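You operate a simulated robot arm through the tools that you are given. There is no shell and no other tool.

You are at the controls of a simulated robot arm. One attempt, no reset.

Task
Put things in order on the top of the long table. At the end: the black weight stands where the orange beacon stood; the blue stubby brush stands where the black weight stood; the orange beacon is on the blue box; the black battery cell from the top of the long table stands on top of the white sleeve; the yellow weight stands where the blue stubby brush stood; whatever was shut is shut again. Leave all else as you found it, and nothing knocked over. Set down upright: orange beacon.

Only the result counts: the job must be done as asked and must still hold three seconds after the hand-in. Knocking over, shifting, dropping, spilling or breaking anything else fails it.

Robot
A 7-joint arm with a two-finger gripper, fixed in place. Base frame: the origin is at the foot of the arm, x ahead of it, y to its left, z up; the work surface is at about z = 0. Readings come in mm, degrees, newtons and seconds.
With the tool pointing down near the work surface it reaches from about 160 to 380 mm from the base axis. Its first joint turns from -72.0 to 72.0 degrees. Payload 0.6 kg.
The tool frame sits at the grasp point between the pads (the TCP): z along the fingers, y along the line on which they close. The tips reach 22 mm beyond it. The gripper opens to 92 mm; its body begins 65 mm behind the TCP.
Orientation is that of the tool frame in the base frame, as a unit quaternion [w, x, y, z]. With the fingers straight down and closing along the base's y, the tool's x points along the base's -x, its y along +y and its z along -z.

Tools
- The arm moves only by the tool move_arm. Its argument "motion" is a list of rows, each a list of 7 numbers: the shift along the base's x, y, z in units of 20 mm (1.0 is 20 mm), then the turn, a rotation vector about the base's x, y, z in units of 8 degrees (1.0 is 8 degrees), then the finger opening in m, from 0 to 0.092. In form: [[tx, ty, tz, wx, wy, wz, hand], ...]. A call has 1 to 20 rows; each row shifts and turns the commanded pose from where the row before left it. A call with a number of a shift or a turn outside -1 to 1 is refused whole. Rows are played at 5 a second. More than 50 mm and 8.6 degrees between two rows, or a gripper value outside its range, and nothing of the call is played. Where a pose cannot be reached the arm comes as near as it can. A force on the tool above 40 N (or 10 N above the force at the start of the call, whichever is more), or a blocked arm, ends the call early, and 0.2 s more pass. Each finger travels about 59.9 mm/s and halts on what it meets, pressing with about 26 N; the grip force reading is that of the motor and also rises with nothing between the fingers. The clock runs only during rows and for 0.2 s after the last one: add rows that do not move to give the fingers time. The reply holds the time, the measured pose of the TCP, the force on the tool along the base axes, the opening and the grip force, in the units named above and with some noise, with the torque about the TCP (base axes, N m) and any sound that the robot's microphone picked up.
- Cameras (640 x 400 px; columns grow to the right, rows downward): "scene" is fixed at [47, -263.4, 406.6]; the picture's right is [0.85, -0.52, 0.00], its down [-0.28, -0.46, -0.84] and it looks along [0.44, 0.72, -0.54] (base axes); focal length 214 px, centre (320, 200). "wrist" rides on the gripper at [71, 19, -102] in the tool frame; the picture's right is [-0.26, 0.97, 0.00], its down [-0.75, -0.20, -0.62] and it looks along [-0.60, -0.16, 0.78] (tool axes); focal length 280 px, centre (320, 200). There is no depth. A picture from a camera that has moved, and an enlarged one, comes with that camera's place and axes in the base frame and with its lens.
- capture(camera): a new picture of that camera. No time passes.
- close_up(camera, box): a new picture of the part [left, top, right, bottom] of that camera's present view, enlarged. No time passes.
- finish_job(): hands the job in; it is judged then, once.

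Nothing tells you positions but the pictures and the camera data. Unless the task says otherwise, let go and move clear before handing in.

The tools are called after "Emit:" by a JSON object that holds its "name" and its "arguments". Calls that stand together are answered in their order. move_arm: Moves the arm, as the interface text tells. Its arguments: {"type":"object","properties":{"motion":{"type":"array","items":{"type":"array","items":{"type":"number"}}}},"required":["motion"]} The other tools are called the same way: capture (camera) takes a picture; close_up (camera, box) takes an enlarged picture of a part of a camera's view; finish_job () hands the job in.

At the start:

```text
time: 0.0
eef_pos: [159.3, 127.5, 321.3]
orientation: [0.0, 0.0, 1.0, 0.0]
force: [0.4, 0.3, 0.1]
moment: [0.01, -0.04, 0.0]
grip_width: 92.2
grasp_force: 0.1
```

scene: 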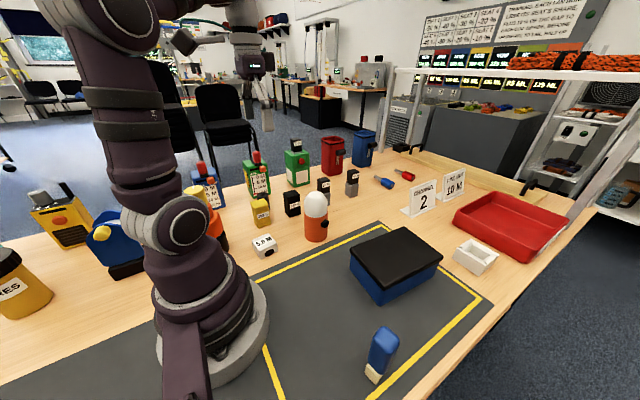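
wrist: 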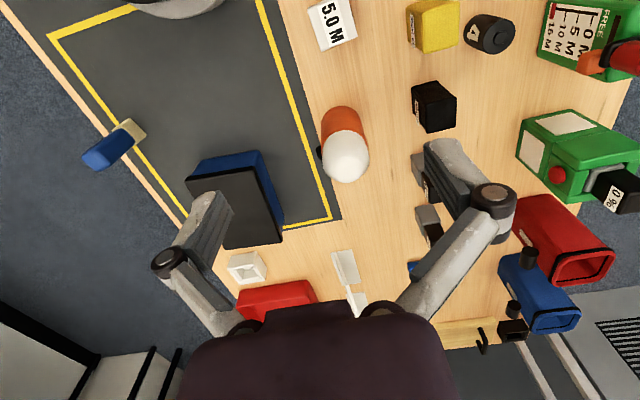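

I see a table with a blue box with a black lid, an orange beacon with a white dome, a blue stubby brush, small weights and batteries. I'll enlarge the pictures first to identify everything.

Emit:
{"name": "close_up", "arguments": {"camera": "scene", "box": [230, 120, 390, 270]}}

Emit:
{"name": "close_up", "arguments": {"camera": "scene", "box": [330, 220, 510, 400]}}

Emit:
{"name": "close_up", "arguments": {"camera": "scene", "box": [360, 150, 580, 280]}}

Emit:
{"name": "close_up", "arguments": {"camera": "scene", "box": [20, 140, 260, 290]}}

Emit:
{"name": "close_up", "arguments": {"camera": "wrist", "box": [300, 0, 640, 212]}}

Emit:
{"name": "close_up", "arguments": {"camera": "wrist", "box": [180, 140, 500, 340]}}

```text
2.67 times, centred on (310, 195) of scene
camera zoom: at [47.0, -263.4, 406.6], right [0.85, -0.52, 0.0], down [-0.28, -0.46, -0.84], along [0.44, 0.72, -0.54], focal length 572 px, centre (347, 213)
```

zoom: 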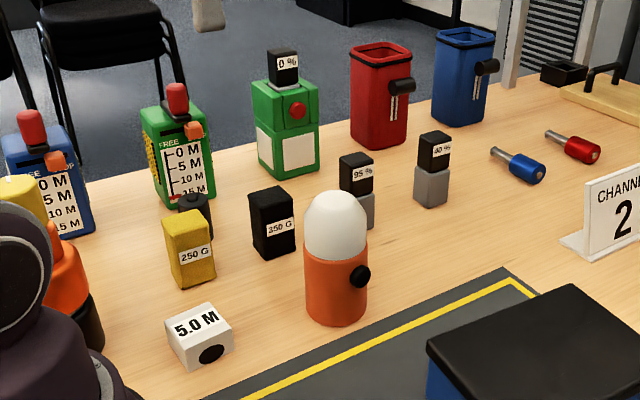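

```text
2.22 times, centred on (420, 310) of scene
camera zoom: at [47.0, -263.4, 406.6], right [0.85, -0.52, 0.0], down [-0.28, -0.46, -0.84], along [0.44, 0.72, -0.54], focal length 477 px, centre (98, -44)
```

zoom: 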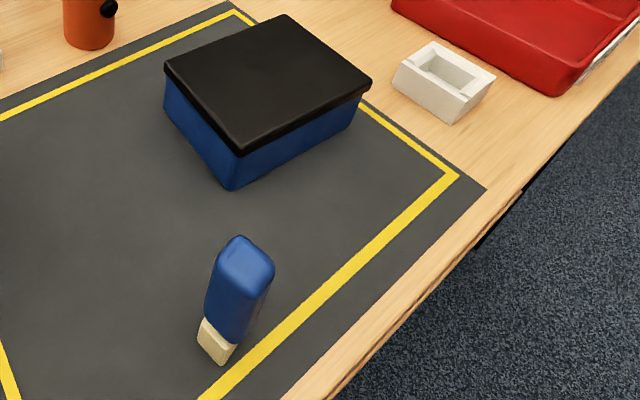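

```text
2.91 times, centred on (470, 215) of scene
camera zoom: at [47.0, -263.4, 406.6], right [0.85, -0.52, 0.0], down [-0.28, -0.46, -0.84], along [0.44, 0.72, -0.54], focal length 624 px, centre (-116, 156)
```

zoom: 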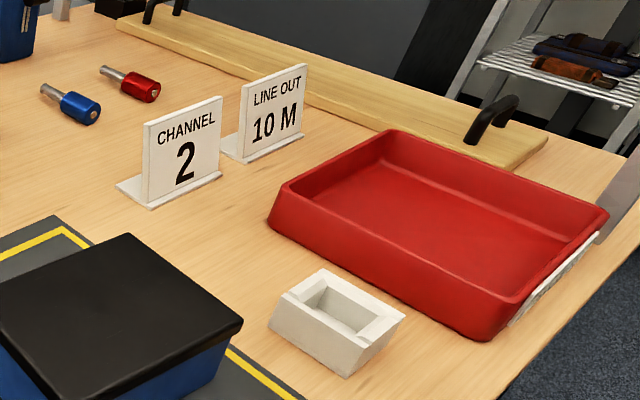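

```text
2.67 times, centred on (140, 215) of scene
camera zoom: at [47.0, -263.4, 406.6], right [0.85, -0.52, 0.0], down [-0.28, -0.46, -0.84], along [0.44, 0.72, -0.54], focal length 572 px, centre (800, 160)
```

zoom: 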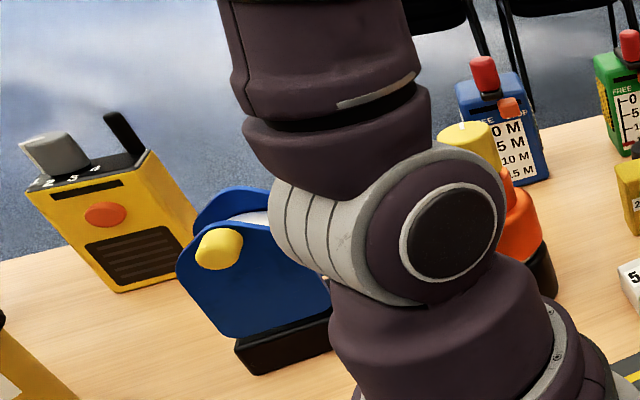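

```text
1.88 times, centred on (470, 106) of wrist
camera zoom: at [87.6, 146.9, 423.4], right [0.26, 0.97, 0.0], down [0.75, -0.2, 0.62], along [0.6, -0.16, -0.78], focal length 528 px, centre (38, 377)
```

zoom: 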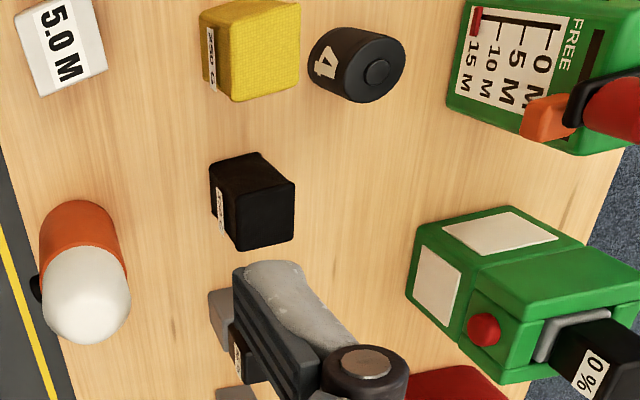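

```text
2.00 times, centred on (340, 240) of wrist
camera zoom: at [87.6, 146.9, 423.4], right [0.26, 0.97, 0.0], down [0.75, -0.2, 0.62], along [0.6, -0.16, -0.78], focal length 561 px, centre (280, 120)
```

zoom: 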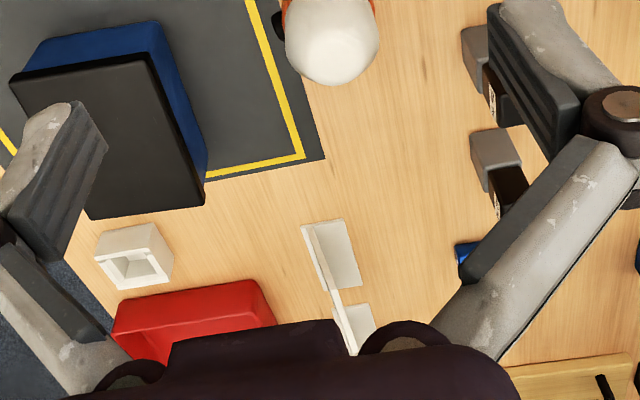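

The white part near the red tray seems far away, and several small items need a closer look. I'll zoom in on the possible battery cells and sleeves before moving.

Emit:
{"name": "close_up", "arguments": {"camera": "scene", "box": [270, 165, 370, 228]}}

Emit:
{"name": "close_up", "arguments": {"camera": "scene", "box": [240, 180, 320, 260]}}

Emit:
{"name": "close_up", "arguments": {"camera": "scene", "box": [440, 225, 520, 285]}}

Emit:
{"name": "close_up", "arguments": {"camera": "wrist", "box": [395, 0, 525, 140]}}

Emit:
{"name": "close_up", "arguments": {"camera": "wrist", "box": [200, 230, 400, 330]}}

Emit:
{"name": "close_up", "arguments": {"camera": "scene", "box": [340, 140, 440, 200]}}

```text
6.35 times, centred on (320, 196) of scene
camera zoom: at [47.0, -263.4, 406.6], right [0.85, -0.52, 0.0], down [-0.28, -0.46, -0.84], along [0.44, 0.72, -0.54], focal length 1362 px, centre (320, 222)
```

zoom: 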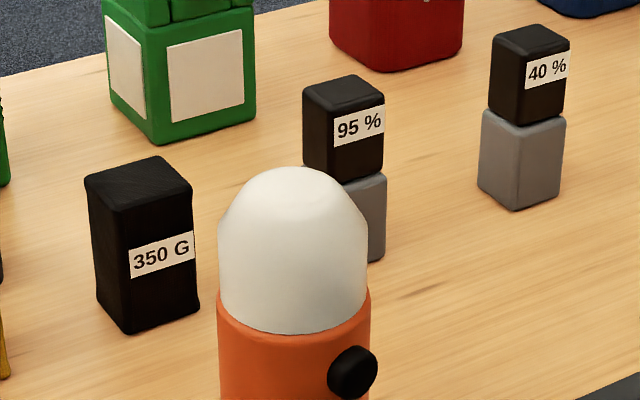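

```text
5.00 times, centred on (280, 220) of scene
camera zoom: at [47.0, -263.4, 406.6], right [0.85, -0.52, 0.0], down [-0.28, -0.46, -0.84], along [0.44, 0.72, -0.54], focal length 1072 px, centre (520, 100)
```

zoom: 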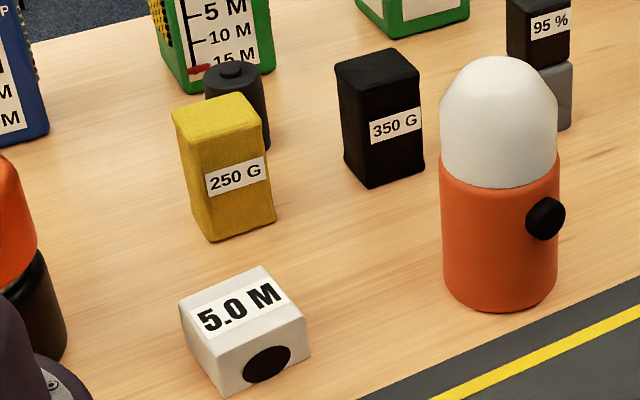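

```text
6.67 times, centred on (480, 255) of scene
camera zoom: at [47.0, -263.4, 406.6], right [0.85, -0.52, 0.0], down [-0.28, -0.46, -0.84], along [0.44, 0.72, -0.54], focal length 1430 px, centre (-747, -167)
```

zoom: 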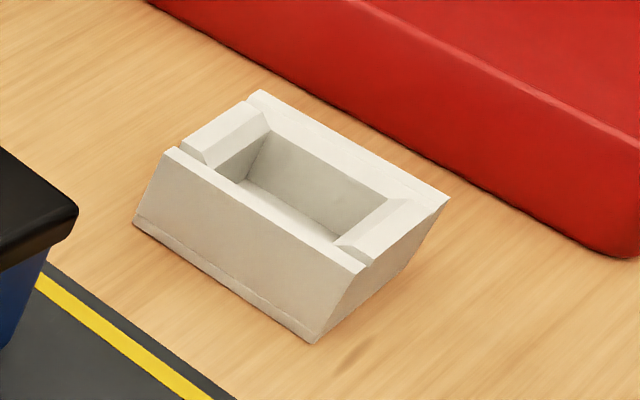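

```text
2.86 times, centred on (460, 70) of wrist
camera zoom: at [87.6, 146.9, 423.4], right [0.26, 0.97, 0.0], down [0.75, -0.2, 0.62], along [0.6, -0.16, -0.78], focal length 801 px, centre (-80, 571)
```

zoom: 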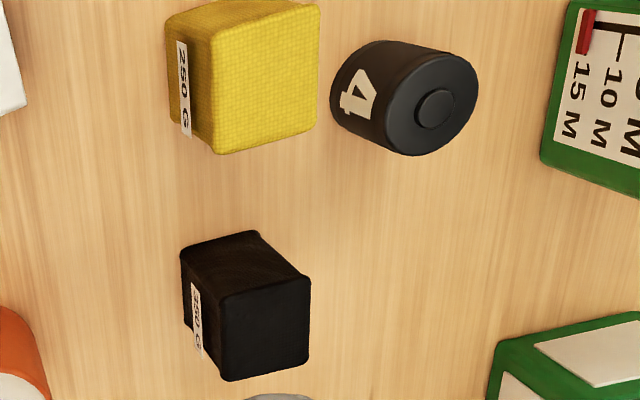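

```text
3.20 times, centred on (300, 280) of wrist
camera zoom: at [87.6, 146.9, 423.4], right [0.26, 0.97, 0.0], down [0.75, -0.2, 0.62], along [0.6, -0.16, -0.78], focal length 897 px, centre (384, -56)
```

zoom: 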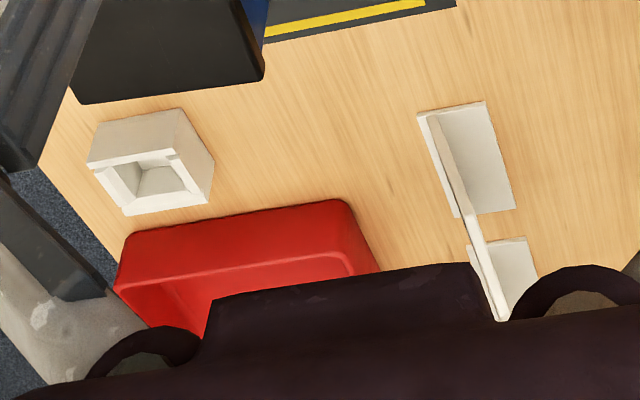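

```text
6.40 times, centred on (390, 170) of scene
camera zoom: at [47.0, -263.4, 406.6], right [0.85, -0.52, 0.0], down [-0.28, -0.46, -0.84], along [0.44, 0.72, -0.54], focal length 1373 px, centre (-128, 392)
```

zoom: 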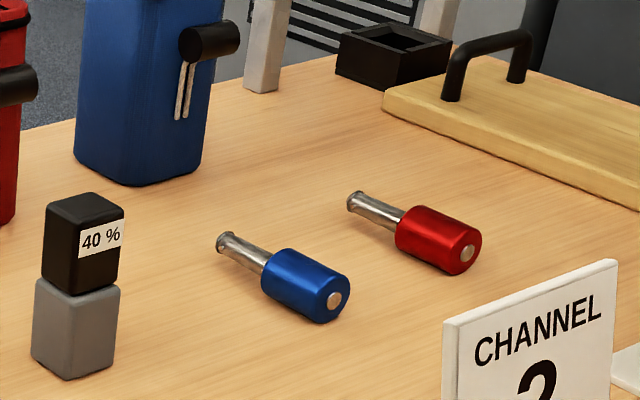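

The "350 G" black block and the "250 G" yellow block are the two weights. The cylinder marked "4" looks like a battery cell, and the white "5.0 M" block with a bore may be the sleeve. I'll tilt the wrist to look straight down on that area.

Emit:
{"name": "move_arm", "arguments": {"motion": [[0, 0, 0, 0, 1, 0, 0.092], [0, 0, 0, 0, 1, 0, 0.092], [0, 0, 0, 0, 1, 0, 0.092], [0, 0, 0, 0, 0, 0, 0.092]]}}

Emit:
{"name": "capture", "arguments": {"camera": "wrist"}}

Emit:
{"name": "capture", "arguments": {"camera": "scene"}}

```text
time: 1.0
eef_pos: [160.2, 126.2, 313.4]
orientation: [-0.146, -0.001, 0.989, -0.004]
force: [0.1, -0.1, 0.3]
moment: [0.0, 0.0, 0.02]
grip_width: 91.8
grasp_force: 0.1
out of reach, approached as far as the arm can: row 2, 3
```

```text
taken
camera wrist: at [120.7, 146.3, 432.9], right [0.25, 0.96, -0.08], down [0.9, -0.2, 0.38], along [0.35, -0.17, -0.92], focal length 280 px, centre (320, 200)
```

wrist: 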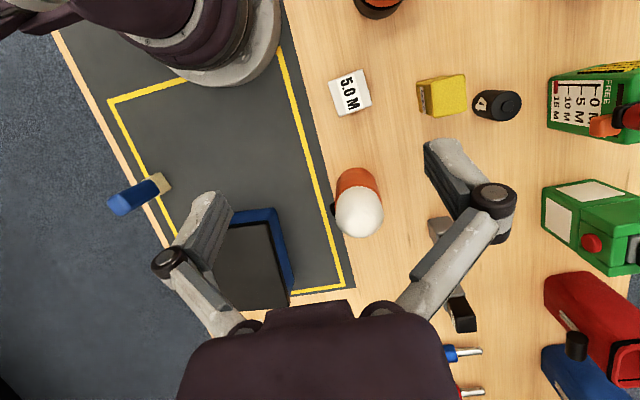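

```text
taken
```

scene: 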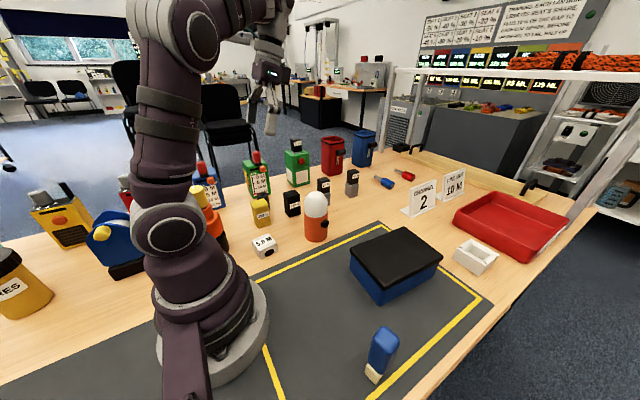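

The tilt stopped early, but the view is good. I'll zoom in on the white block, the cylinder and the surroundings.

Emit:
{"name": "close_up", "arguments": {"camera": "wrist", "box": [310, 40, 430, 130]}}

Emit:
{"name": "close_up", "arguments": {"camera": "wrist", "box": [410, 50, 540, 140]}}

Emit:
{"name": "close_up", "arguments": {"camera": "wrist", "box": [100, 150, 240, 240]}}

Emit:
{"name": "close_up", "arguments": {"camera": "scene", "box": [100, 150, 300, 280]}}

Emit:
{"name": "close_up", "arguments": {"camera": "scene", "box": [0, 150, 160, 320]}}

Emit:
{"name": "close_up", "arguments": {"camera": "scene", "box": [380, 40, 640, 200]}}

```text
4.44 times, centred on (370, 85) of wrist
camera zoom: at [120.7, 146.3, 432.9], right [0.25, 0.96, -0.08], down [0.9, -0.2, 0.38], along [0.35, -0.17, -0.92], focal length 1246 px, centre (98, 711)
```

zoom: 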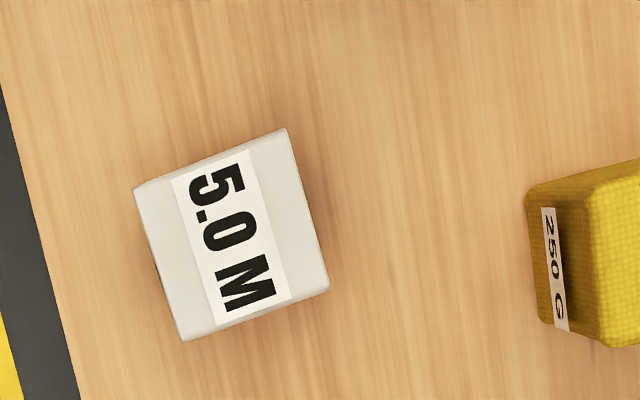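

```text
4.44 times, centred on (475, 95) of wrist
camera zoom: at [120.7, 146.3, 432.9], right [0.25, 0.96, -0.08], down [0.9, -0.2, 0.38], along [0.35, -0.17, -0.92], focal length 1246 px, centre (-369, 667)
```

zoom: 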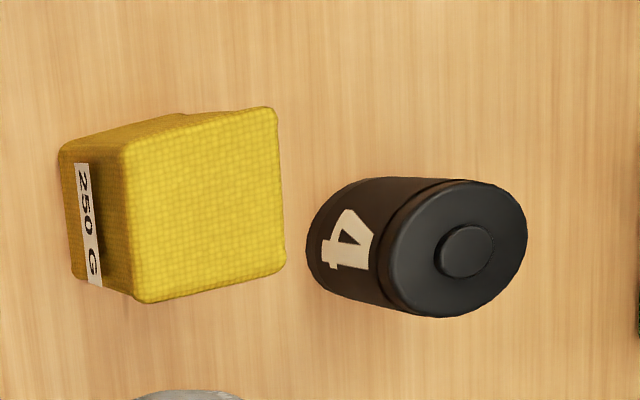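

```text
4.44 times, centred on (170, 195) of wrist
camera zoom: at [120.7, 146.3, 432.9], right [0.25, 0.96, -0.08], down [0.9, -0.2, 0.38], along [0.35, -0.17, -0.92], focal length 1246 px, centre (987, 222)
```

zoom: 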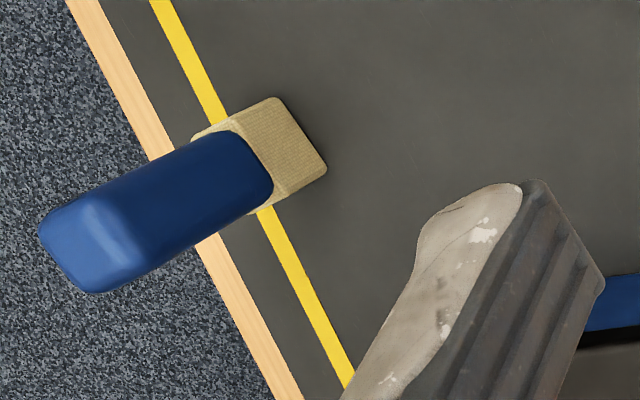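

```text
3.08 times, centred on (200, 215) of scene
camera zoom: at [47.0, -263.4, 406.6], right [0.85, -0.52, 0.0], down [-0.28, -0.46, -0.84], along [0.44, 0.72, -0.54], focal length 660 px, centre (689, 154)
```

zoom: 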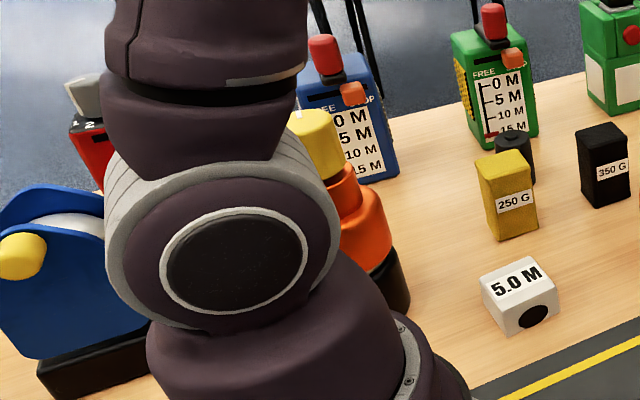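

```text
2.35 times, centred on (80, 235) of scene
camera zoom: at [47.0, -263.4, 406.6], right [0.85, -0.52, 0.0], down [-0.28, -0.46, -0.84], along [0.44, 0.72, -0.54], focal length 505 px, centre (885, 118)
```

zoom: 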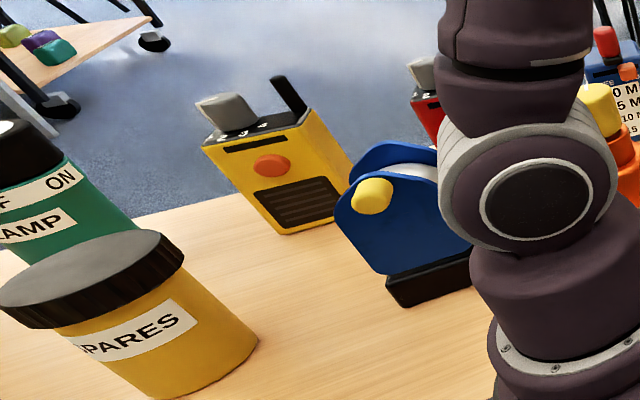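

```text
2.46 times, centred on (510, 120) of scene
camera zoom: at [47.0, -263.4, 406.6], right [0.85, -0.52, 0.0], down [-0.28, -0.46, -0.84], along [0.44, 0.72, -0.54], focal length 528 px, centre (-148, 397)
```

zoom: 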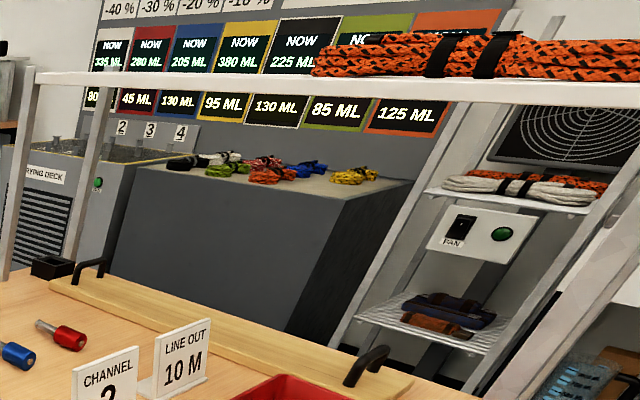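

I want a look at the other orange object beside the robot's foot, to be sure which one is the beacon. First I'll check how the commanded pose carries over between calls.

Emit:
{"name": "move_arm", "arguments": {"motion": [[0, 0, 0, 0, 0, 0, 0.092]]}}

```text
time: 1.4
eef_pos: [159.5, 125.4, 314.4]
orientation: [-0.146, 0.0, 0.989, -0.003]
force: [0.6, 0.6, -0.1]
moment: [0.03, 0.01, -0.01]
grip_width: 92.0
grasp_force: 0.0
```

Emit:
{"name": "move_arm", "arguments": {"motion": [[0, 0, 0.35, 0, -1, 0, 0.092], [0, 0, 0, 0, -1, 0, 0.092], [0, 0, 0, 0, -0.1, 0, 0.092], [0, 0, 0, 0, 0, 1, 0.092], [0, 0, 0, 0, 0, 1, 0.092], [0, 0, 0, 0, 0, 1, 0.092], [0, 0, 0, 0, 0, 1, 0.092], [0, 0, 0, 0, 0, 1, 0.092], [0, 0, 0, 0, 0, 1, 0.092], [0, 0, 0, 0, 0, 1, 0.092], [0, 0, 0, 0, 0, 1, 0.092], [0, 0, 0, 0, 0, 1, 0.092], [0, 0, 0, 0, 0, 1, 0.092], [0, 0, 0, 0, 0, 1, 0.092], [0, 0, 0, 0, 0, 0, 0.092]]}}

Emit:
{"name": "capture", "arguments": {"camera": "wrist"}}

Emit:
{"name": "capture", "arguments": {"camera": "scene"}}

```text
time: 4.6
eef_pos: [159.1, 126.1, 321.7]
orientation: [0.003, -0.695, 0.719, -0.003]
force: [0.0, 0.3, -0.6]
moment: [0.01, 0.0, 0.03]
grip_width: 91.9
grasp_force: 0.0
```

```text
taken
camera wrist: at [136.8, 56.2, 423.6], right [-0.96, 0.29, -0.01], down [0.23, 0.75, 0.63], along [0.19, 0.6, -0.78], focal length 280 px, centre (320, 200)
```

wrist: 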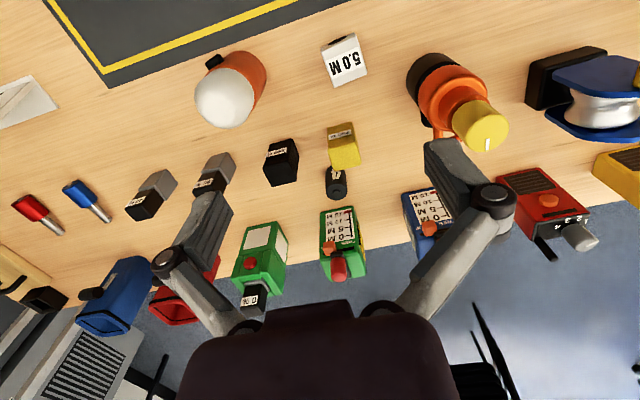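

```text
taken
```

scene: 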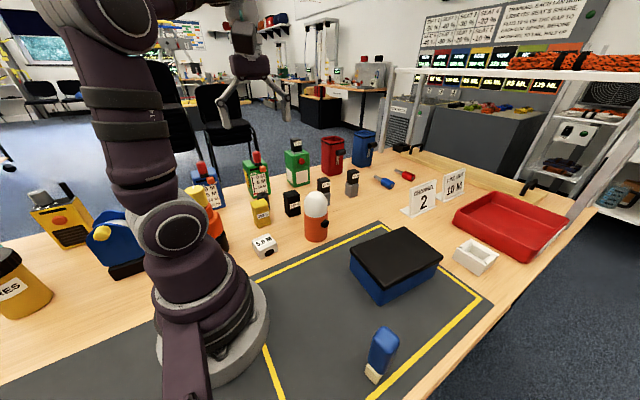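

Emit:
{"name": "close_up", "arguments": {"camera": "wrist", "box": [170, 30, 370, 210]}}

Emit:
{"name": "close_up", "arguments": {"camera": "wrist", "box": [390, 30, 640, 260]}}

Emit:
{"name": "close_up", "arguments": {"camera": "wrist", "box": [250, 110, 390, 210]}}

Emit:
{"name": "close_up", "arguments": {"camera": "wrist", "box": [310, 20, 380, 100]}}

Emit:
{"name": "close_up", "arguments": {"camera": "wrist", "box": [0, 140, 240, 330]}}

```text
2.22 times, centred on (270, 120) of wrist
camera zoom: at [136.8, 56.2, 423.6], right [-0.96, 0.29, -0.01], down [0.23, 0.75, 0.63], along [0.19, 0.6, -0.78], focal length 623 px, centre (431, 378)
```

zoom: 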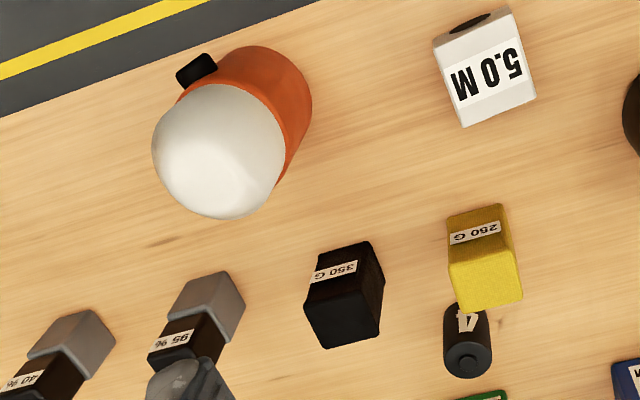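

```text
1.74 times, centred on (515, 145) of wrist
camera zoom: at [136.8, 56.2, 423.6], right [-0.96, 0.29, -0.01], down [0.23, 0.75, 0.63], along [0.19, 0.6, -0.78], focal length 488 px, centre (-19, 296)
```

zoom: 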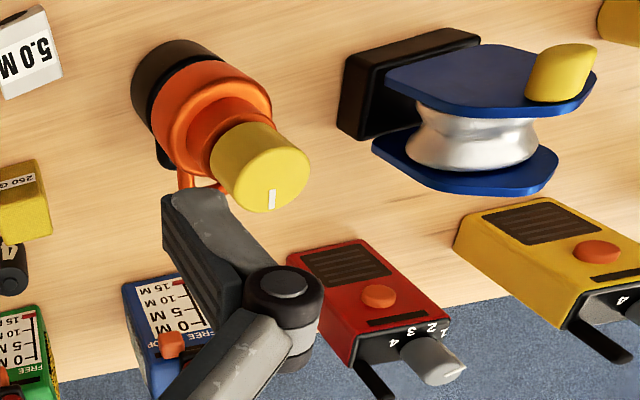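

```text
4.00 times, centred on (320, 160) of wrist
camera zoom: at [136.8, 56.2, 423.6], right [-0.96, 0.29, -0.01], down [0.23, 0.75, 0.63], along [0.19, 0.6, -0.78], focal length 1122 px, centre (320, 360)
```

zoom: 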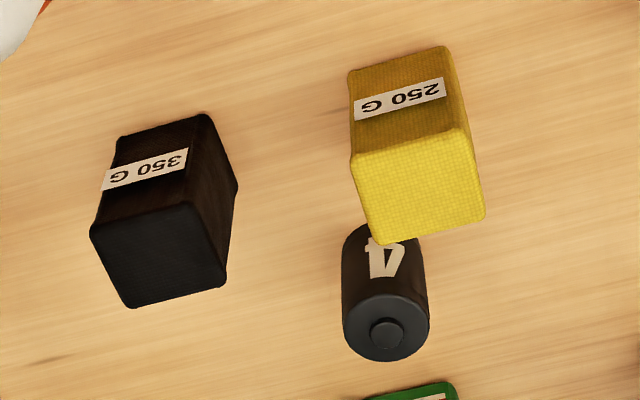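

```text
5.00 times, centred on (345, 60) of wrist
camera zoom: at [136.8, 56.2, 423.6], right [-0.96, 0.29, -0.01], down [0.23, 0.75, 0.63], along [0.19, 0.6, -0.78], focal length 1402 px, centre (195, 900)
```

zoom: 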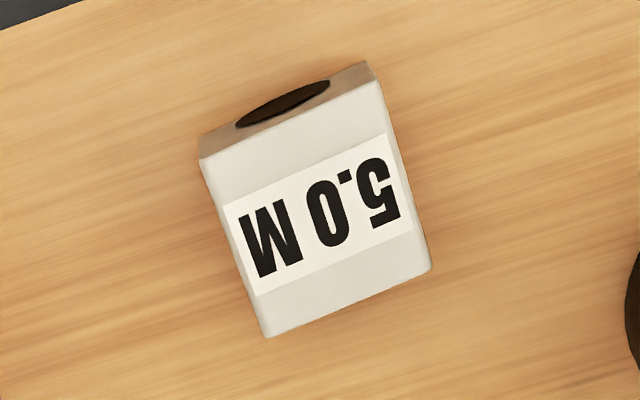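

```text
2.11 times, centred on (120, 235) of wrist
camera zoom: at [136.8, 56.2, 423.6], right [-0.96, 0.29, -0.01], down [0.23, 0.75, 0.63], along [0.19, 0.6, -0.78], focal length 590 px, centre (741, 126)
```

zoom: 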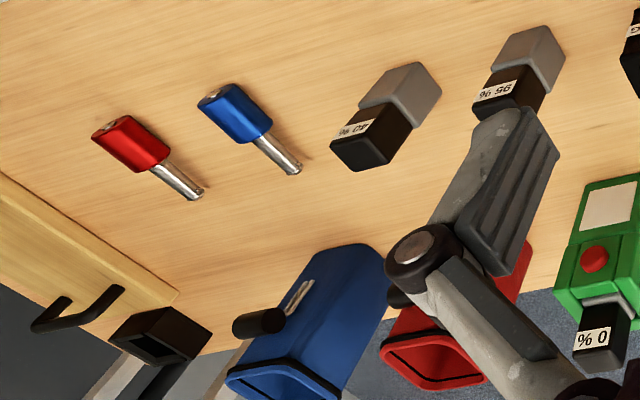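

The white-domed orange cylinder is the beacon, with its knob pointing toward -y. I place it at about (276, 129), the black weight near (261, 261), the yellow weight near (161, 261), the cell near (192, 331), the sleeve near (132, 150) and the brush near (190, -195). Next I move above the beacon for a closer look.

Emit:
{"name": "move_arm", "arguments": {"motion": [[0.95, 0.02, -0.5, 0, 0, 0.04, 0.092], [0.95, 0.02, -0.5, 0, 0, 0.04, 0.092], [0.95, 0.02, -0.5, 0, 0, 0.04, 0.092], [0.95, 0.02, -0.5, 0, 0, 0.04, 0.092], [0.95, 0.02, -0.5, 0, 0, 0.04, 0.092], [0.95, 0.02, -0.5, 0, 0, 0.04, 0.092], [0, 0, 0, 0, 0, 0, 0.092]]}}

Emit:
{"name": "capture", "arguments": {"camera": "wrist"}}

Emit:
{"name": "capture", "arguments": {"camera": "scene"}}

```text
time: 6.2
eef_pos: [273.9, 127.3, 261.1]
orientation: [0.002, -0.706, 0.708, -0.003]
force: [-0.3, -0.9, -0.1]
moment: [0.01, 0.05, 0.06]
grip_width: 92.0
grasp_force: 0.0
```

```text
taken
camera wrist: at [253.5, 58.0, 363.8], right [-0.96, 0.26, -0.01], down [0.2, 0.75, 0.63], along [0.17, 0.6, -0.78], focal length 280 px, centre (320, 200)
```

wrist: 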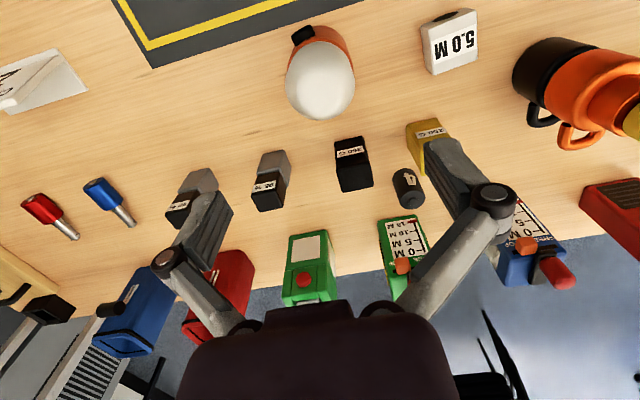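

```text
taken
```

scene: 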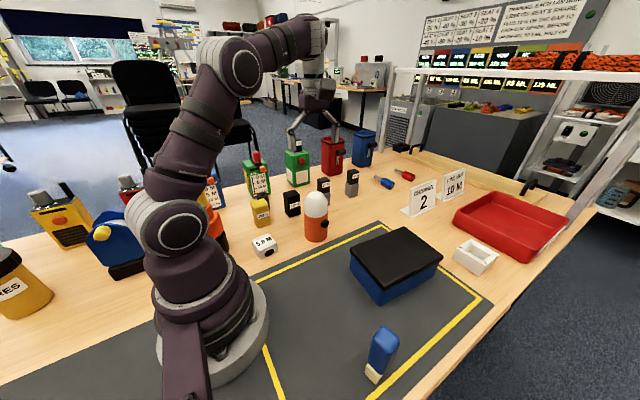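

Emit:
{"name": "close_up", "arguments": {"camera": "wrist", "box": [260, 10, 380, 130]}}

Emit:
{"name": "close_up", "arguments": {"camera": "wrist", "box": [320, 100, 470, 220]}}

Emit:
{"name": "close_up", "arguments": {"camera": "wrist", "box": [380, 0, 520, 100]}}

Emit:
{"name": "close_up", "arguments": {"camera": "scene", "box": [290, 180, 350, 250]}}

```text
3.33 times, centred on (320, 70) of wrist
camera zoom: at [253.5, 58.0, 363.8], right [-0.96, 0.26, -0.01], down [0.2, 0.75, 0.63], along [0.17, 0.6, -0.78], focal length 935 px, centre (320, 633)
```

zoom: 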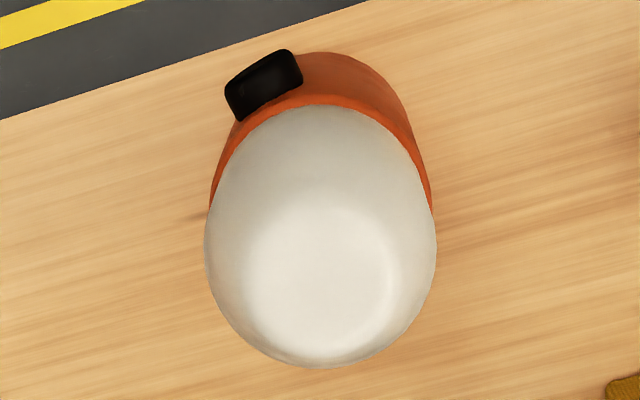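

```text
3.33 times, centred on (395, 160) of wrist
camera zoom: at [253.5, 58.0, 363.8], right [-0.96, 0.26, -0.01], down [0.2, 0.75, 0.63], along [0.17, 0.6, -0.78], focal length 935 px, centre (70, 333)
```

zoom: 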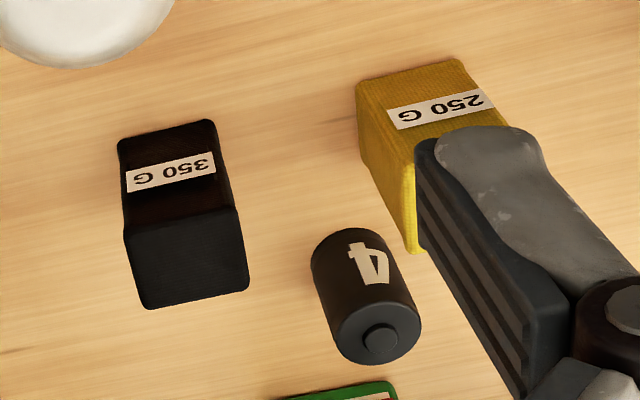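

```text
4.00 times, centred on (450, 50) of wrist
camera zoom: at [253.5, 58.0, 363.8], right [-0.96, 0.26, -0.01], down [0.2, 0.75, 0.63], along [0.17, 0.6, -0.78], focal length 1122 px, centre (-200, 800)
```

zoom: 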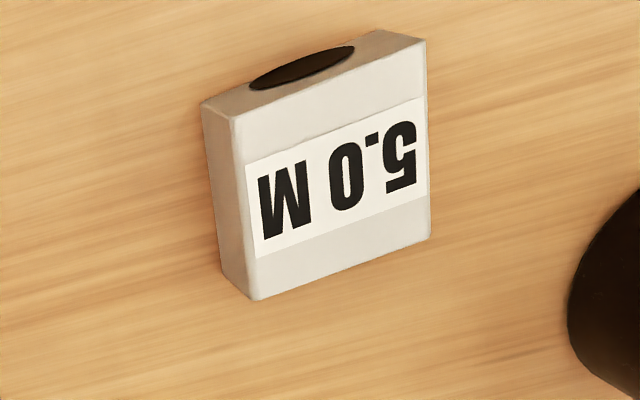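

```text
5.71 times, centred on (320, 215) of scene
camera zoom: at [47.0, -263.4, 406.6], right [0.85, -0.52, 0.0], down [-0.28, -0.46, -0.84], along [0.44, 0.72, -0.54], focal length 1226 px, centre (320, 114)
```

zoom: 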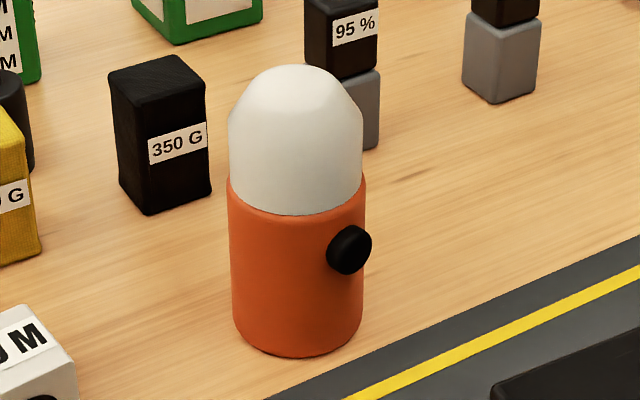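

The beacon's centre is near (273.5, 129), with a diameter of about 64 mm and a height of about 136 mm. I descend with the fingers closing along x, clear of the knob, to about z = 80.

Emit:
{"name": "move_arm", "arguments": {"motion": [[0, 0.1, -1, 0, 0, 0, 0.092], [0, 0, -1, 0, 0, 0, 0.092], [0, 0, -1, 0, 0, 0, 0.092], [0, 0, -1, 0, 0, 0, 0.092], [0, 0, -1, 0, 0, 0, 0.092], [0, 0, -1, 0, 0, 0, 0.092], [0, 0, -0.5, 0, 0, 0, 0.092], [0, 0, 0, 0, 0, 0, 0.092]]}}

Emit:
{"name": "capture", "arguments": {"camera": "wrist"}}

Emit:
{"name": "close_up", "arguments": {"camera": "scene", "box": [240, 100, 400, 260]}}

```text
time: 8.0
eef_pos: [272.4, 130.4, 130.8]
orientation: [0.003, -0.706, 0.708, -0.003]
force: [-0.2, 0.2, 0.7]
moment: [-0.03, 0.04, -0.01]
grip_width: 91.9
grasp_force: 0.0
```

```text
taken
camera wrist: at [253.0, 60.1, 233.6], right [-0.96, 0.26, -0.01], down [0.2, 0.75, 0.63], along [0.17, 0.6, -0.78], focal length 280 px, centre (320, 200)
```

wrist: 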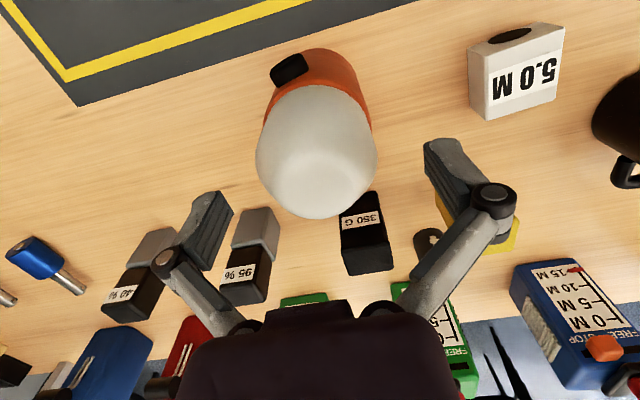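

```text
2.50 times, centred on (320, 180) of scene
camera zoom: at [47.0, -263.4, 406.6], right [0.85, -0.52, 0.0], down [-0.28, -0.46, -0.84], along [0.44, 0.72, -0.54], focal length 536 px, centre (320, 250)
```

zoom: 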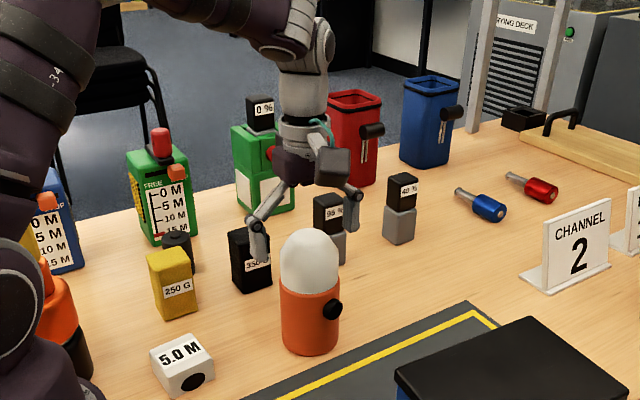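

Emit:
{"name": "move_arm", "arguments": {"motion": [[0.05, -0.03, -1, 0, 0, 0, 0.092], [0, 0, -1, 0, 0, 0, 0.092], [0, 0, -0.5, 0, 0, 0, 0.092], [0, 0, 0, 0, 0, 0, 0.092]]}}

Emit:
{"name": "close_up", "arguments": {"camera": "scene", "box": [260, 130, 380, 260]}}

Emit:
{"name": "capture", "arguments": {"camera": "wrist"}}

```text
time: 9.0
eef_pos: [274.8, 130.1, 80.9]
orientation: [0.003, -0.706, 0.708, -0.002]
force: [-0.3, -0.9, 0.6]
moment: [-0.04, 0.0, 0.0]
grip_width: 92.0
grasp_force: 0.0
```

```text
3.08 times, centred on (320, 195) of scene
camera zoom: at [47.0, -263.4, 406.6], right [0.85, -0.52, 0.0], down [-0.28, -0.46, -0.84], along [0.44, 0.72, -0.54], focal length 660 px, centre (320, 215)
```

zoom: 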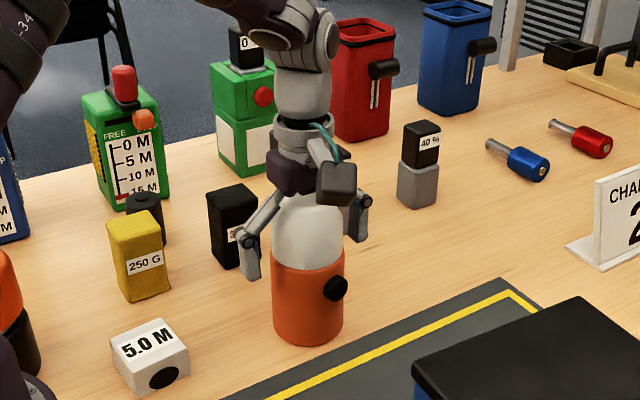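

```text
taken
camera wrist: at [254.4, 59.7, 183.6], right [-0.96, 0.26, -0.01], down [0.2, 0.75, 0.63], along [0.17, 0.6, -0.78], focal length 280 px, centre (320, 200)
```

wrist: 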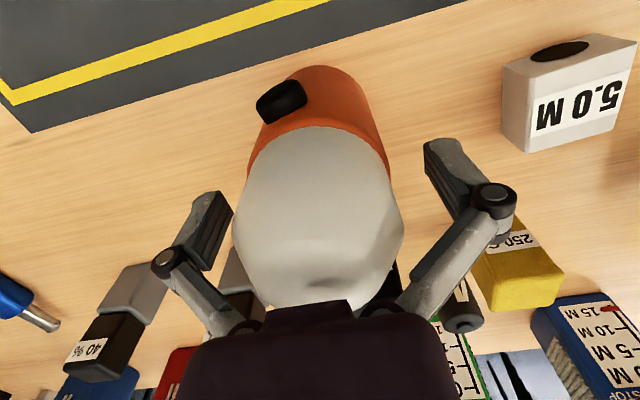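

No contact force, and the beacon sits between the fingers. Closing the fingers now.

Emit:
{"name": "move_arm", "arguments": {"motion": [[0, 0, 0, 0, 0, 0, 0.05], [0, 0, 0, 0, 0, 0, 0.05], [0, 0, 0, 0, 0, 0, 0.05], [0, 0, 0, 0, 0, 0, 0.05]]}}

```text
time: 10.0
eef_pos: [273.5, 130.9, 82.5]
orientation: [0.003, -0.707, 0.707, -0.002]
force: [-0.1, -0.5, 16.9]
moment: [-0.04, 0.43, -0.01]
grip_width: 62.4
grasp_force: 26.0
```

The grip reads 62.4 mm, but there's an upward force, probably from the finger pads on the rim. I'll lift only a few millimetres and check.

Emit:
{"name": "move_arm", "arguments": {"motion": [[0, 0, 0.2, 0, 0, 0, 0.05], [0, 0, 0, 0, 0, 0, 0.05], [0, 0, 0, 0, 0, 0, 0.05]]}}

Emit:
{"name": "close_up", "arguments": {"camera": "scene", "box": [260, 150, 380, 260]}}

Emit:
{"name": "capture", "arguments": {"camera": "wrist"}}

```text
time: 10.8
eef_pos: [275.1, 130.5, 85.4]
orientation: [-0.002, 0.707, -0.707, 0.002]
force: [0.2, -0.7, -2.4]
moment: [0.0, 0.03, 0.01]
grip_width: 62.3
grasp_force: 25.7
```

```text
3.64 times, centred on (320, 205) of scene
camera zoom: at [47.0, -263.4, 406.6], right [0.85, -0.52, 0.0], down [-0.28, -0.46, -0.84], along [0.44, 0.72, -0.54], focal length 780 px, centre (320, 182)
```

zoom: 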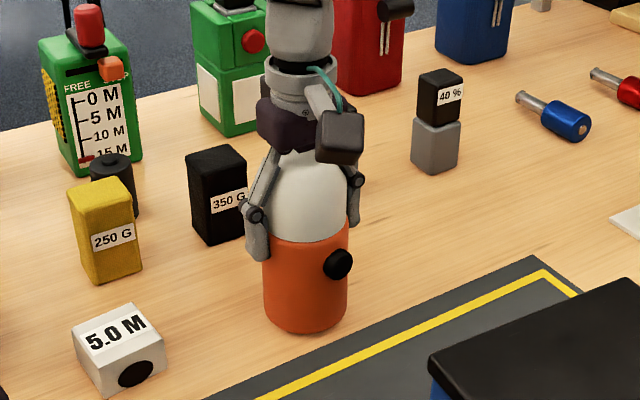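

```text
taken
camera wrist: at [254.3, 59.5, 187.8], right [-0.96, 0.26, -0.01], down [0.2, 0.75, 0.63], along [0.17, 0.6, -0.78], focal length 280 px, centre (320, 200)
```

wrist: 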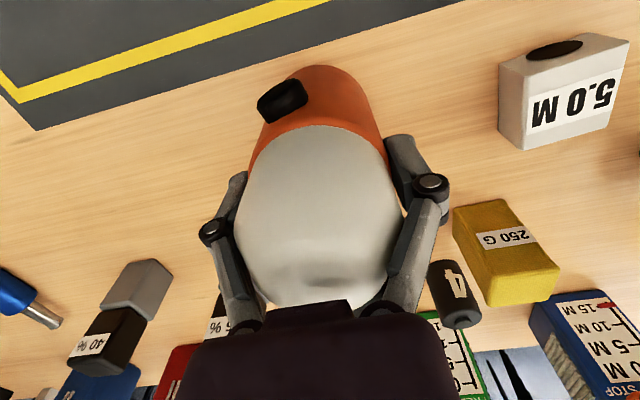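

The beacon's weight (about 2.4 N) now hangs from the gripper. I lift it clear and take a closer look at the box lid.

Emit:
{"name": "move_arm", "arguments": {"motion": [[0, 0, 0.5, 0, 0, 0, 0.05], [0, 0, 1, 0, 0, 0, 0.05], [0, 0, 1, 0, 0, 0, 0.05], [0, 0, 1, 0, 0, 0, 0.05], [0, 0, 1, 0, 0, 0, 0.05], [0, 0, 1, 0, 0, 0, 0.05], [0, 0, 1, 0, 0, 0, 0.05], [0, 0, 0, 0, 0, 0, 0.05]]}}

Emit:
{"name": "close_up", "arguments": {"camera": "scene", "box": [335, 215, 455, 315]}}

Emit:
{"name": "capture", "arguments": {"camera": "scene"}}

Emit:
{"name": "capture", "arguments": {"camera": "wrist"}}

```text
time: 12.6
eef_pos: [275.1, 129.6, 215.4]
orientation: [0.003, -0.706, 0.708, -0.002]
force: [0.3, 0.8, -1.3]
moment: [-0.01, -0.03, 0.03]
grip_width: 62.3
grasp_force: 25.4
```

```text
4.00 times, centred on (395, 265) of scene
camera zoom: at [47.0, -263.4, 406.6], right [0.85, -0.52, 0.0], down [-0.28, -0.46, -0.84], along [0.44, 0.72, -0.54], focal length 858 px, centre (20, -60)
```

zoom: 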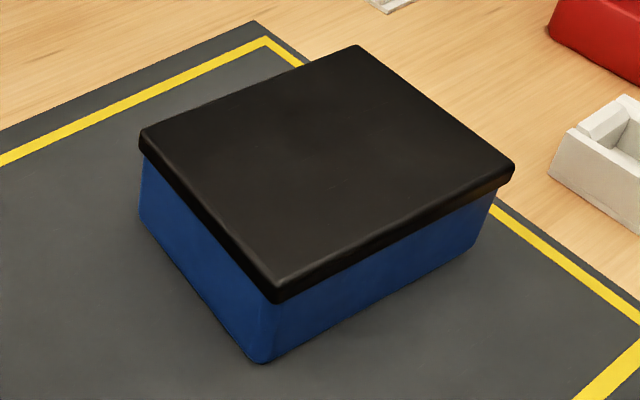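

```text
taken
```

scene: 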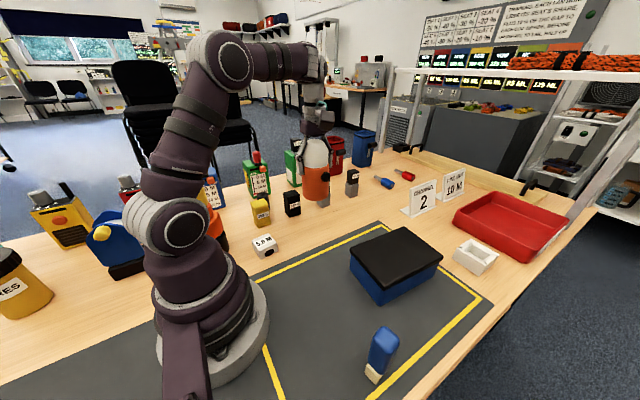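

```text
taken
camera wrist: at [254.3, 59.1, 317.5], right [-0.96, 0.26, -0.01], down [0.2, 0.75, 0.63], along [0.17, 0.6, -0.78], focal length 280 px, centre (320, 200)
```

wrist: 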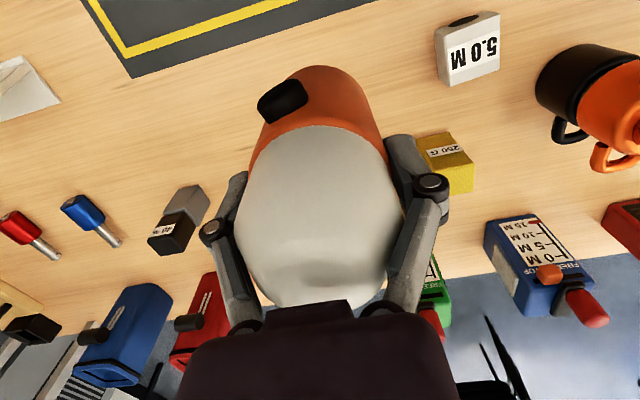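

The lid top is at about z = 68 with its centre near (353, -71). I carry the beacon over to about (345, -70), turning the wrist along with the arm.

Emit:
{"name": "move_arm", "arguments": {"motion": [[0.318, -0.907, 0, 0, 0, -0.4, 0.05], [0.318, -0.907, 0, 0, 0, -0.4, 0.05], [0.318, -0.907, 0, 0, 0, -0.4, 0.05], [0.318, -0.907, 0, 0, 0, -0.4, 0.05], [0.318, -0.907, 0, 0, 0, -0.4, 0.05], [0.318, -0.907, 0, 0, 0, -0.4, 0.05], [0.318, -0.907, 0, 0, 0, -0.4, 0.05], [0.318, -0.907, 0, 0, 0, -0.4, 0.05], [0.318, -0.907, 0, 0, 0, -0.4, 0.05], [0.318, -0.907, 0, 0, 0, -0.4, 0.05], [0.318, -0.907, 0, 0, 0, -0.4, 0.05], [0, 0, 0, 0, 0, 0, 0.05]]}}

Emit:
{"name": "capture", "arguments": {"camera": "scene"}}

Emit:
{"name": "capture", "arguments": {"camera": "wrist"}}

```text
time: 15.2
eef_pos: [344.5, -69.7, 214.7]
orientation: [0.002, -0.459, 0.888, -0.003]
force: [-0.1, 0.5, -2.8]
moment: [-0.01, 0.0, -0.05]
grip_width: 62.1
grasp_force: 26.1
```

```text
taken
```

scene: 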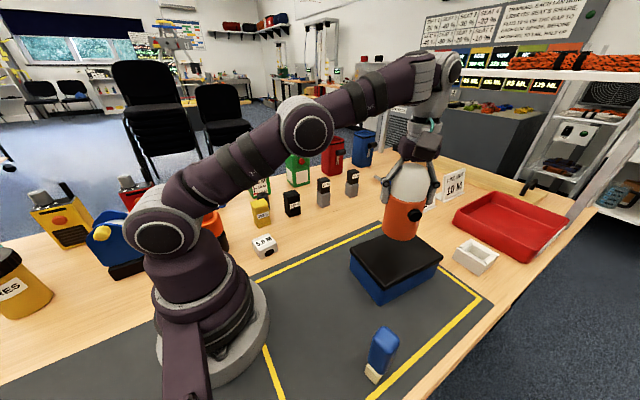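

```text
taken
camera wrist: at [286.4, -115.5, 317.4], right [-0.64, 0.77, -0.01], down [0.6, 0.5, 0.63], along [0.49, 0.4, -0.78], focal length 280 px, centre (320, 200)
```

wrist: 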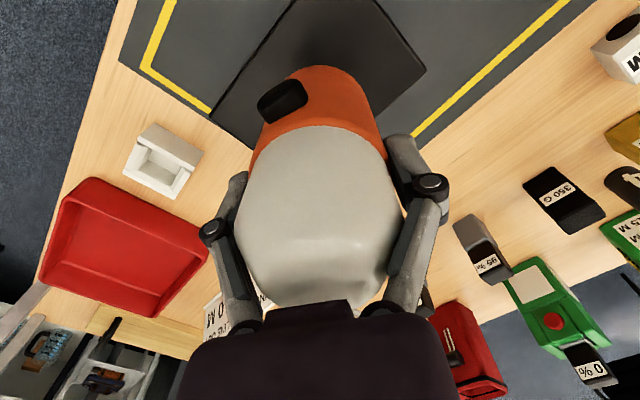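

Over the lid now. I lower it, slowing near the expected contact.

Emit:
{"name": "move_arm", "arguments": {"motion": [[0, 0, -1, 0, 0, 0, 0.05], [0, 0, -1, 0, 0, 0, 0.05], [0, 0, -0.7, 0, 0, 0, 0.05], [0, 0, 0, 0, 0, 0, 0.05]]}}

Emit:
{"name": "close_up", "arguments": {"camera": "scene", "box": [335, 175, 475, 315]}}

```text
time: 16.2
eef_pos: [344.2, -68.8, 159.6]
orientation: [0.002, -0.46, 0.888, -0.003]
force: [-0.4, -0.3, -3.1]
moment: [0.01, -0.01, -0.01]
grip_width: 61.9
grasp_force: 26.8
```

```text
2.86 times, centred on (405, 245) of scene
camera zoom: at [47.0, -263.4, 406.6], right [0.85, -0.52, 0.0], down [-0.28, -0.46, -0.84], along [0.44, 0.72, -0.54], focal length 613 px, centre (77, 71)
```

zoom: 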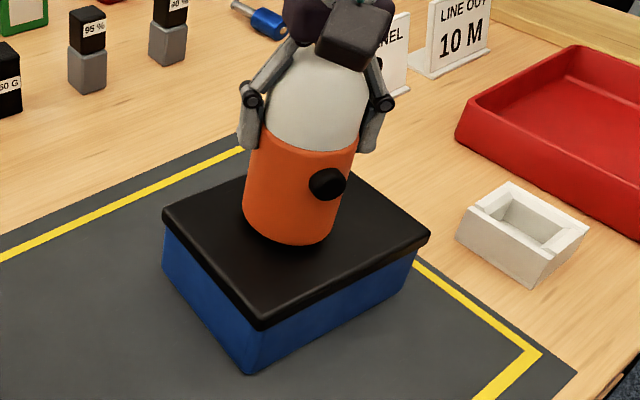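

Emit:
{"name": "move_arm", "arguments": {"motion": [[0, 0, -0.15, 0, 0, 0, 0.05], [0, 0, -0.15, 0, 0, 0, 0.05], [0, 0, 0, 0, 0, 0, 0.05]]}}

```text
time: 17.0
eef_pos: [345.3, -69.6, 153.5]
orientation: [0.002, -0.459, 0.888, -0.003]
force: [-0.7, 0.0, -1.7]
moment: [0.02, 0.02, -0.03]
grip_width: 61.9
grasp_force: 25.9
```

Emit:
{"name": "move_arm", "arguments": {"motion": [[0, 0, -0.1, 0, 0, 0, 0.05], [0, 0, 0, 0, 0, 0, 0.05]]}}

Emit:
{"name": "close_up", "arguments": {"camera": "scene", "box": [360, 185, 450, 265]}}

```text
time: 17.6
eef_pos: [345.7, -69.0, 151.7]
orientation: [0.002, -0.459, 0.888, -0.003]
force: [-0.4, 0.5, -0.9]
moment: [0.01, -0.03, -0.02]
grip_width: 62.1
grasp_force: 25.8
```

```text
5.00 times, centred on (405, 225) of scene
camera zoom: at [47.0, -263.4, 406.6], right [0.85, -0.52, 0.0], down [-0.28, -0.46, -0.84], along [0.44, 0.72, -0.54], focal length 1072 px, centre (-105, 75)
```

zoom: 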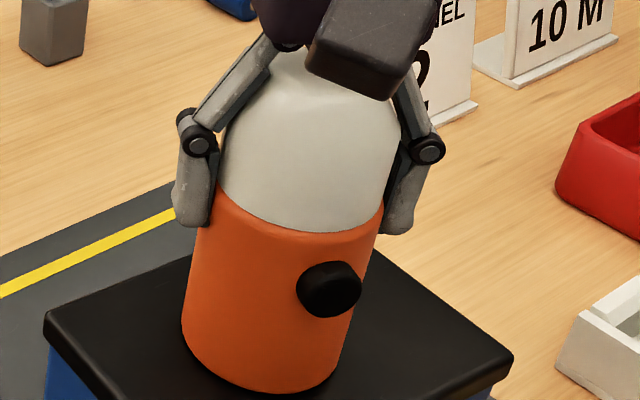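

Emit:
{"name": "move_arm", "arguments": {"motion": [[0, 0, -0.1, 0, 0, 0, 0.05], [0, 0, 0, 0, 0, 0, 0.05]]}}

```text
time: 18.2
eef_pos: [344.1, -69.3, 150.2]
orientation: [0.004, -0.459, 0.888, -0.004]
force: [-3.2, 2.3, 28.4]
moment: [0.34, 0.5, 0.07]
grip_width: 62.2
grasp_force: 25.8
```

Contact with the lid. I ease off the pressure a little and then open the fingers.

Emit:
{"name": "move_arm", "arguments": {"motion": [[0, 0, 0.06, 0, 0, 0, 0.05], [0, 0, 0, 0, 0, 0, 0.05]]}}

```text
time: 18.8
eef_pos: [343.7, -69.8, 151.4]
orientation: [0.002, -0.459, 0.888, -0.003]
force: [3.0, 0.3, 6.0]
moment: [0.12, -0.28, -0.07]
grip_width: 61.9
grasp_force: 25.7
```

Emit:
{"name": "move_arm", "arguments": {"motion": [[0, 0, 0, 0, 0, 0, 0.068], [0, 0, 0, 0, 0, 0, 0.076], [0, 0, 0, 0, 0, 0, 0.092], [0, 0, 0, 0, 0, 0, 0.092], [0, 0, 0, 0, 0, 0, 0.092]]}}

Emit:
{"name": "close_up", "arguments": {"camera": "scene", "box": [345, 175, 465, 275]}}

Emit:
{"name": "capture", "arguments": {"camera": "wrist"}}

```text
time: 20.0
eef_pos: [344.9, -70.3, 151.2]
orientation: [0.002, -0.459, 0.888, -0.003]
force: [0.4, -0.8, 0.6]
moment: [-0.01, -0.03, 0.03]
grip_width: 92.2
grasp_force: 0.1
```

```text
4.00 times, centred on (405, 225) of scene
camera zoom: at [47.0, -263.4, 406.6], right [0.85, -0.52, 0.0], down [-0.28, -0.46, -0.84], along [0.44, 0.72, -0.54], focal length 858 px, centre (-20, 100)
```

zoom: 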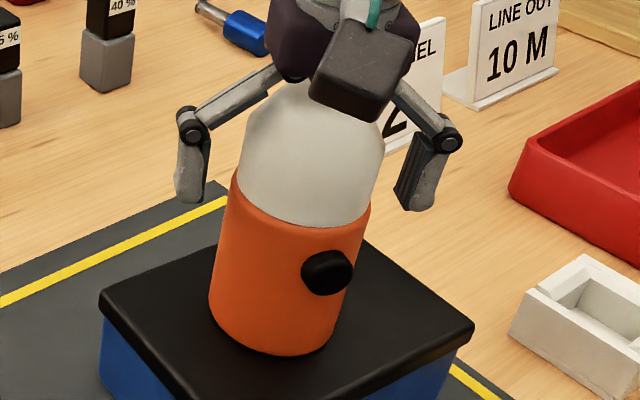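

```text
taken
camera wrist: at [287.3, -115.3, 254.5], right [-0.64, 0.77, -0.01], down [0.6, 0.5, 0.63], along [0.49, 0.4, -0.78], focal length 280 px, centre (320, 200)
```

wrist: 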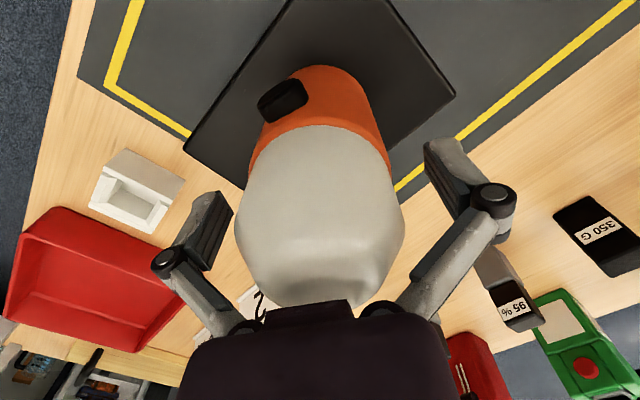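

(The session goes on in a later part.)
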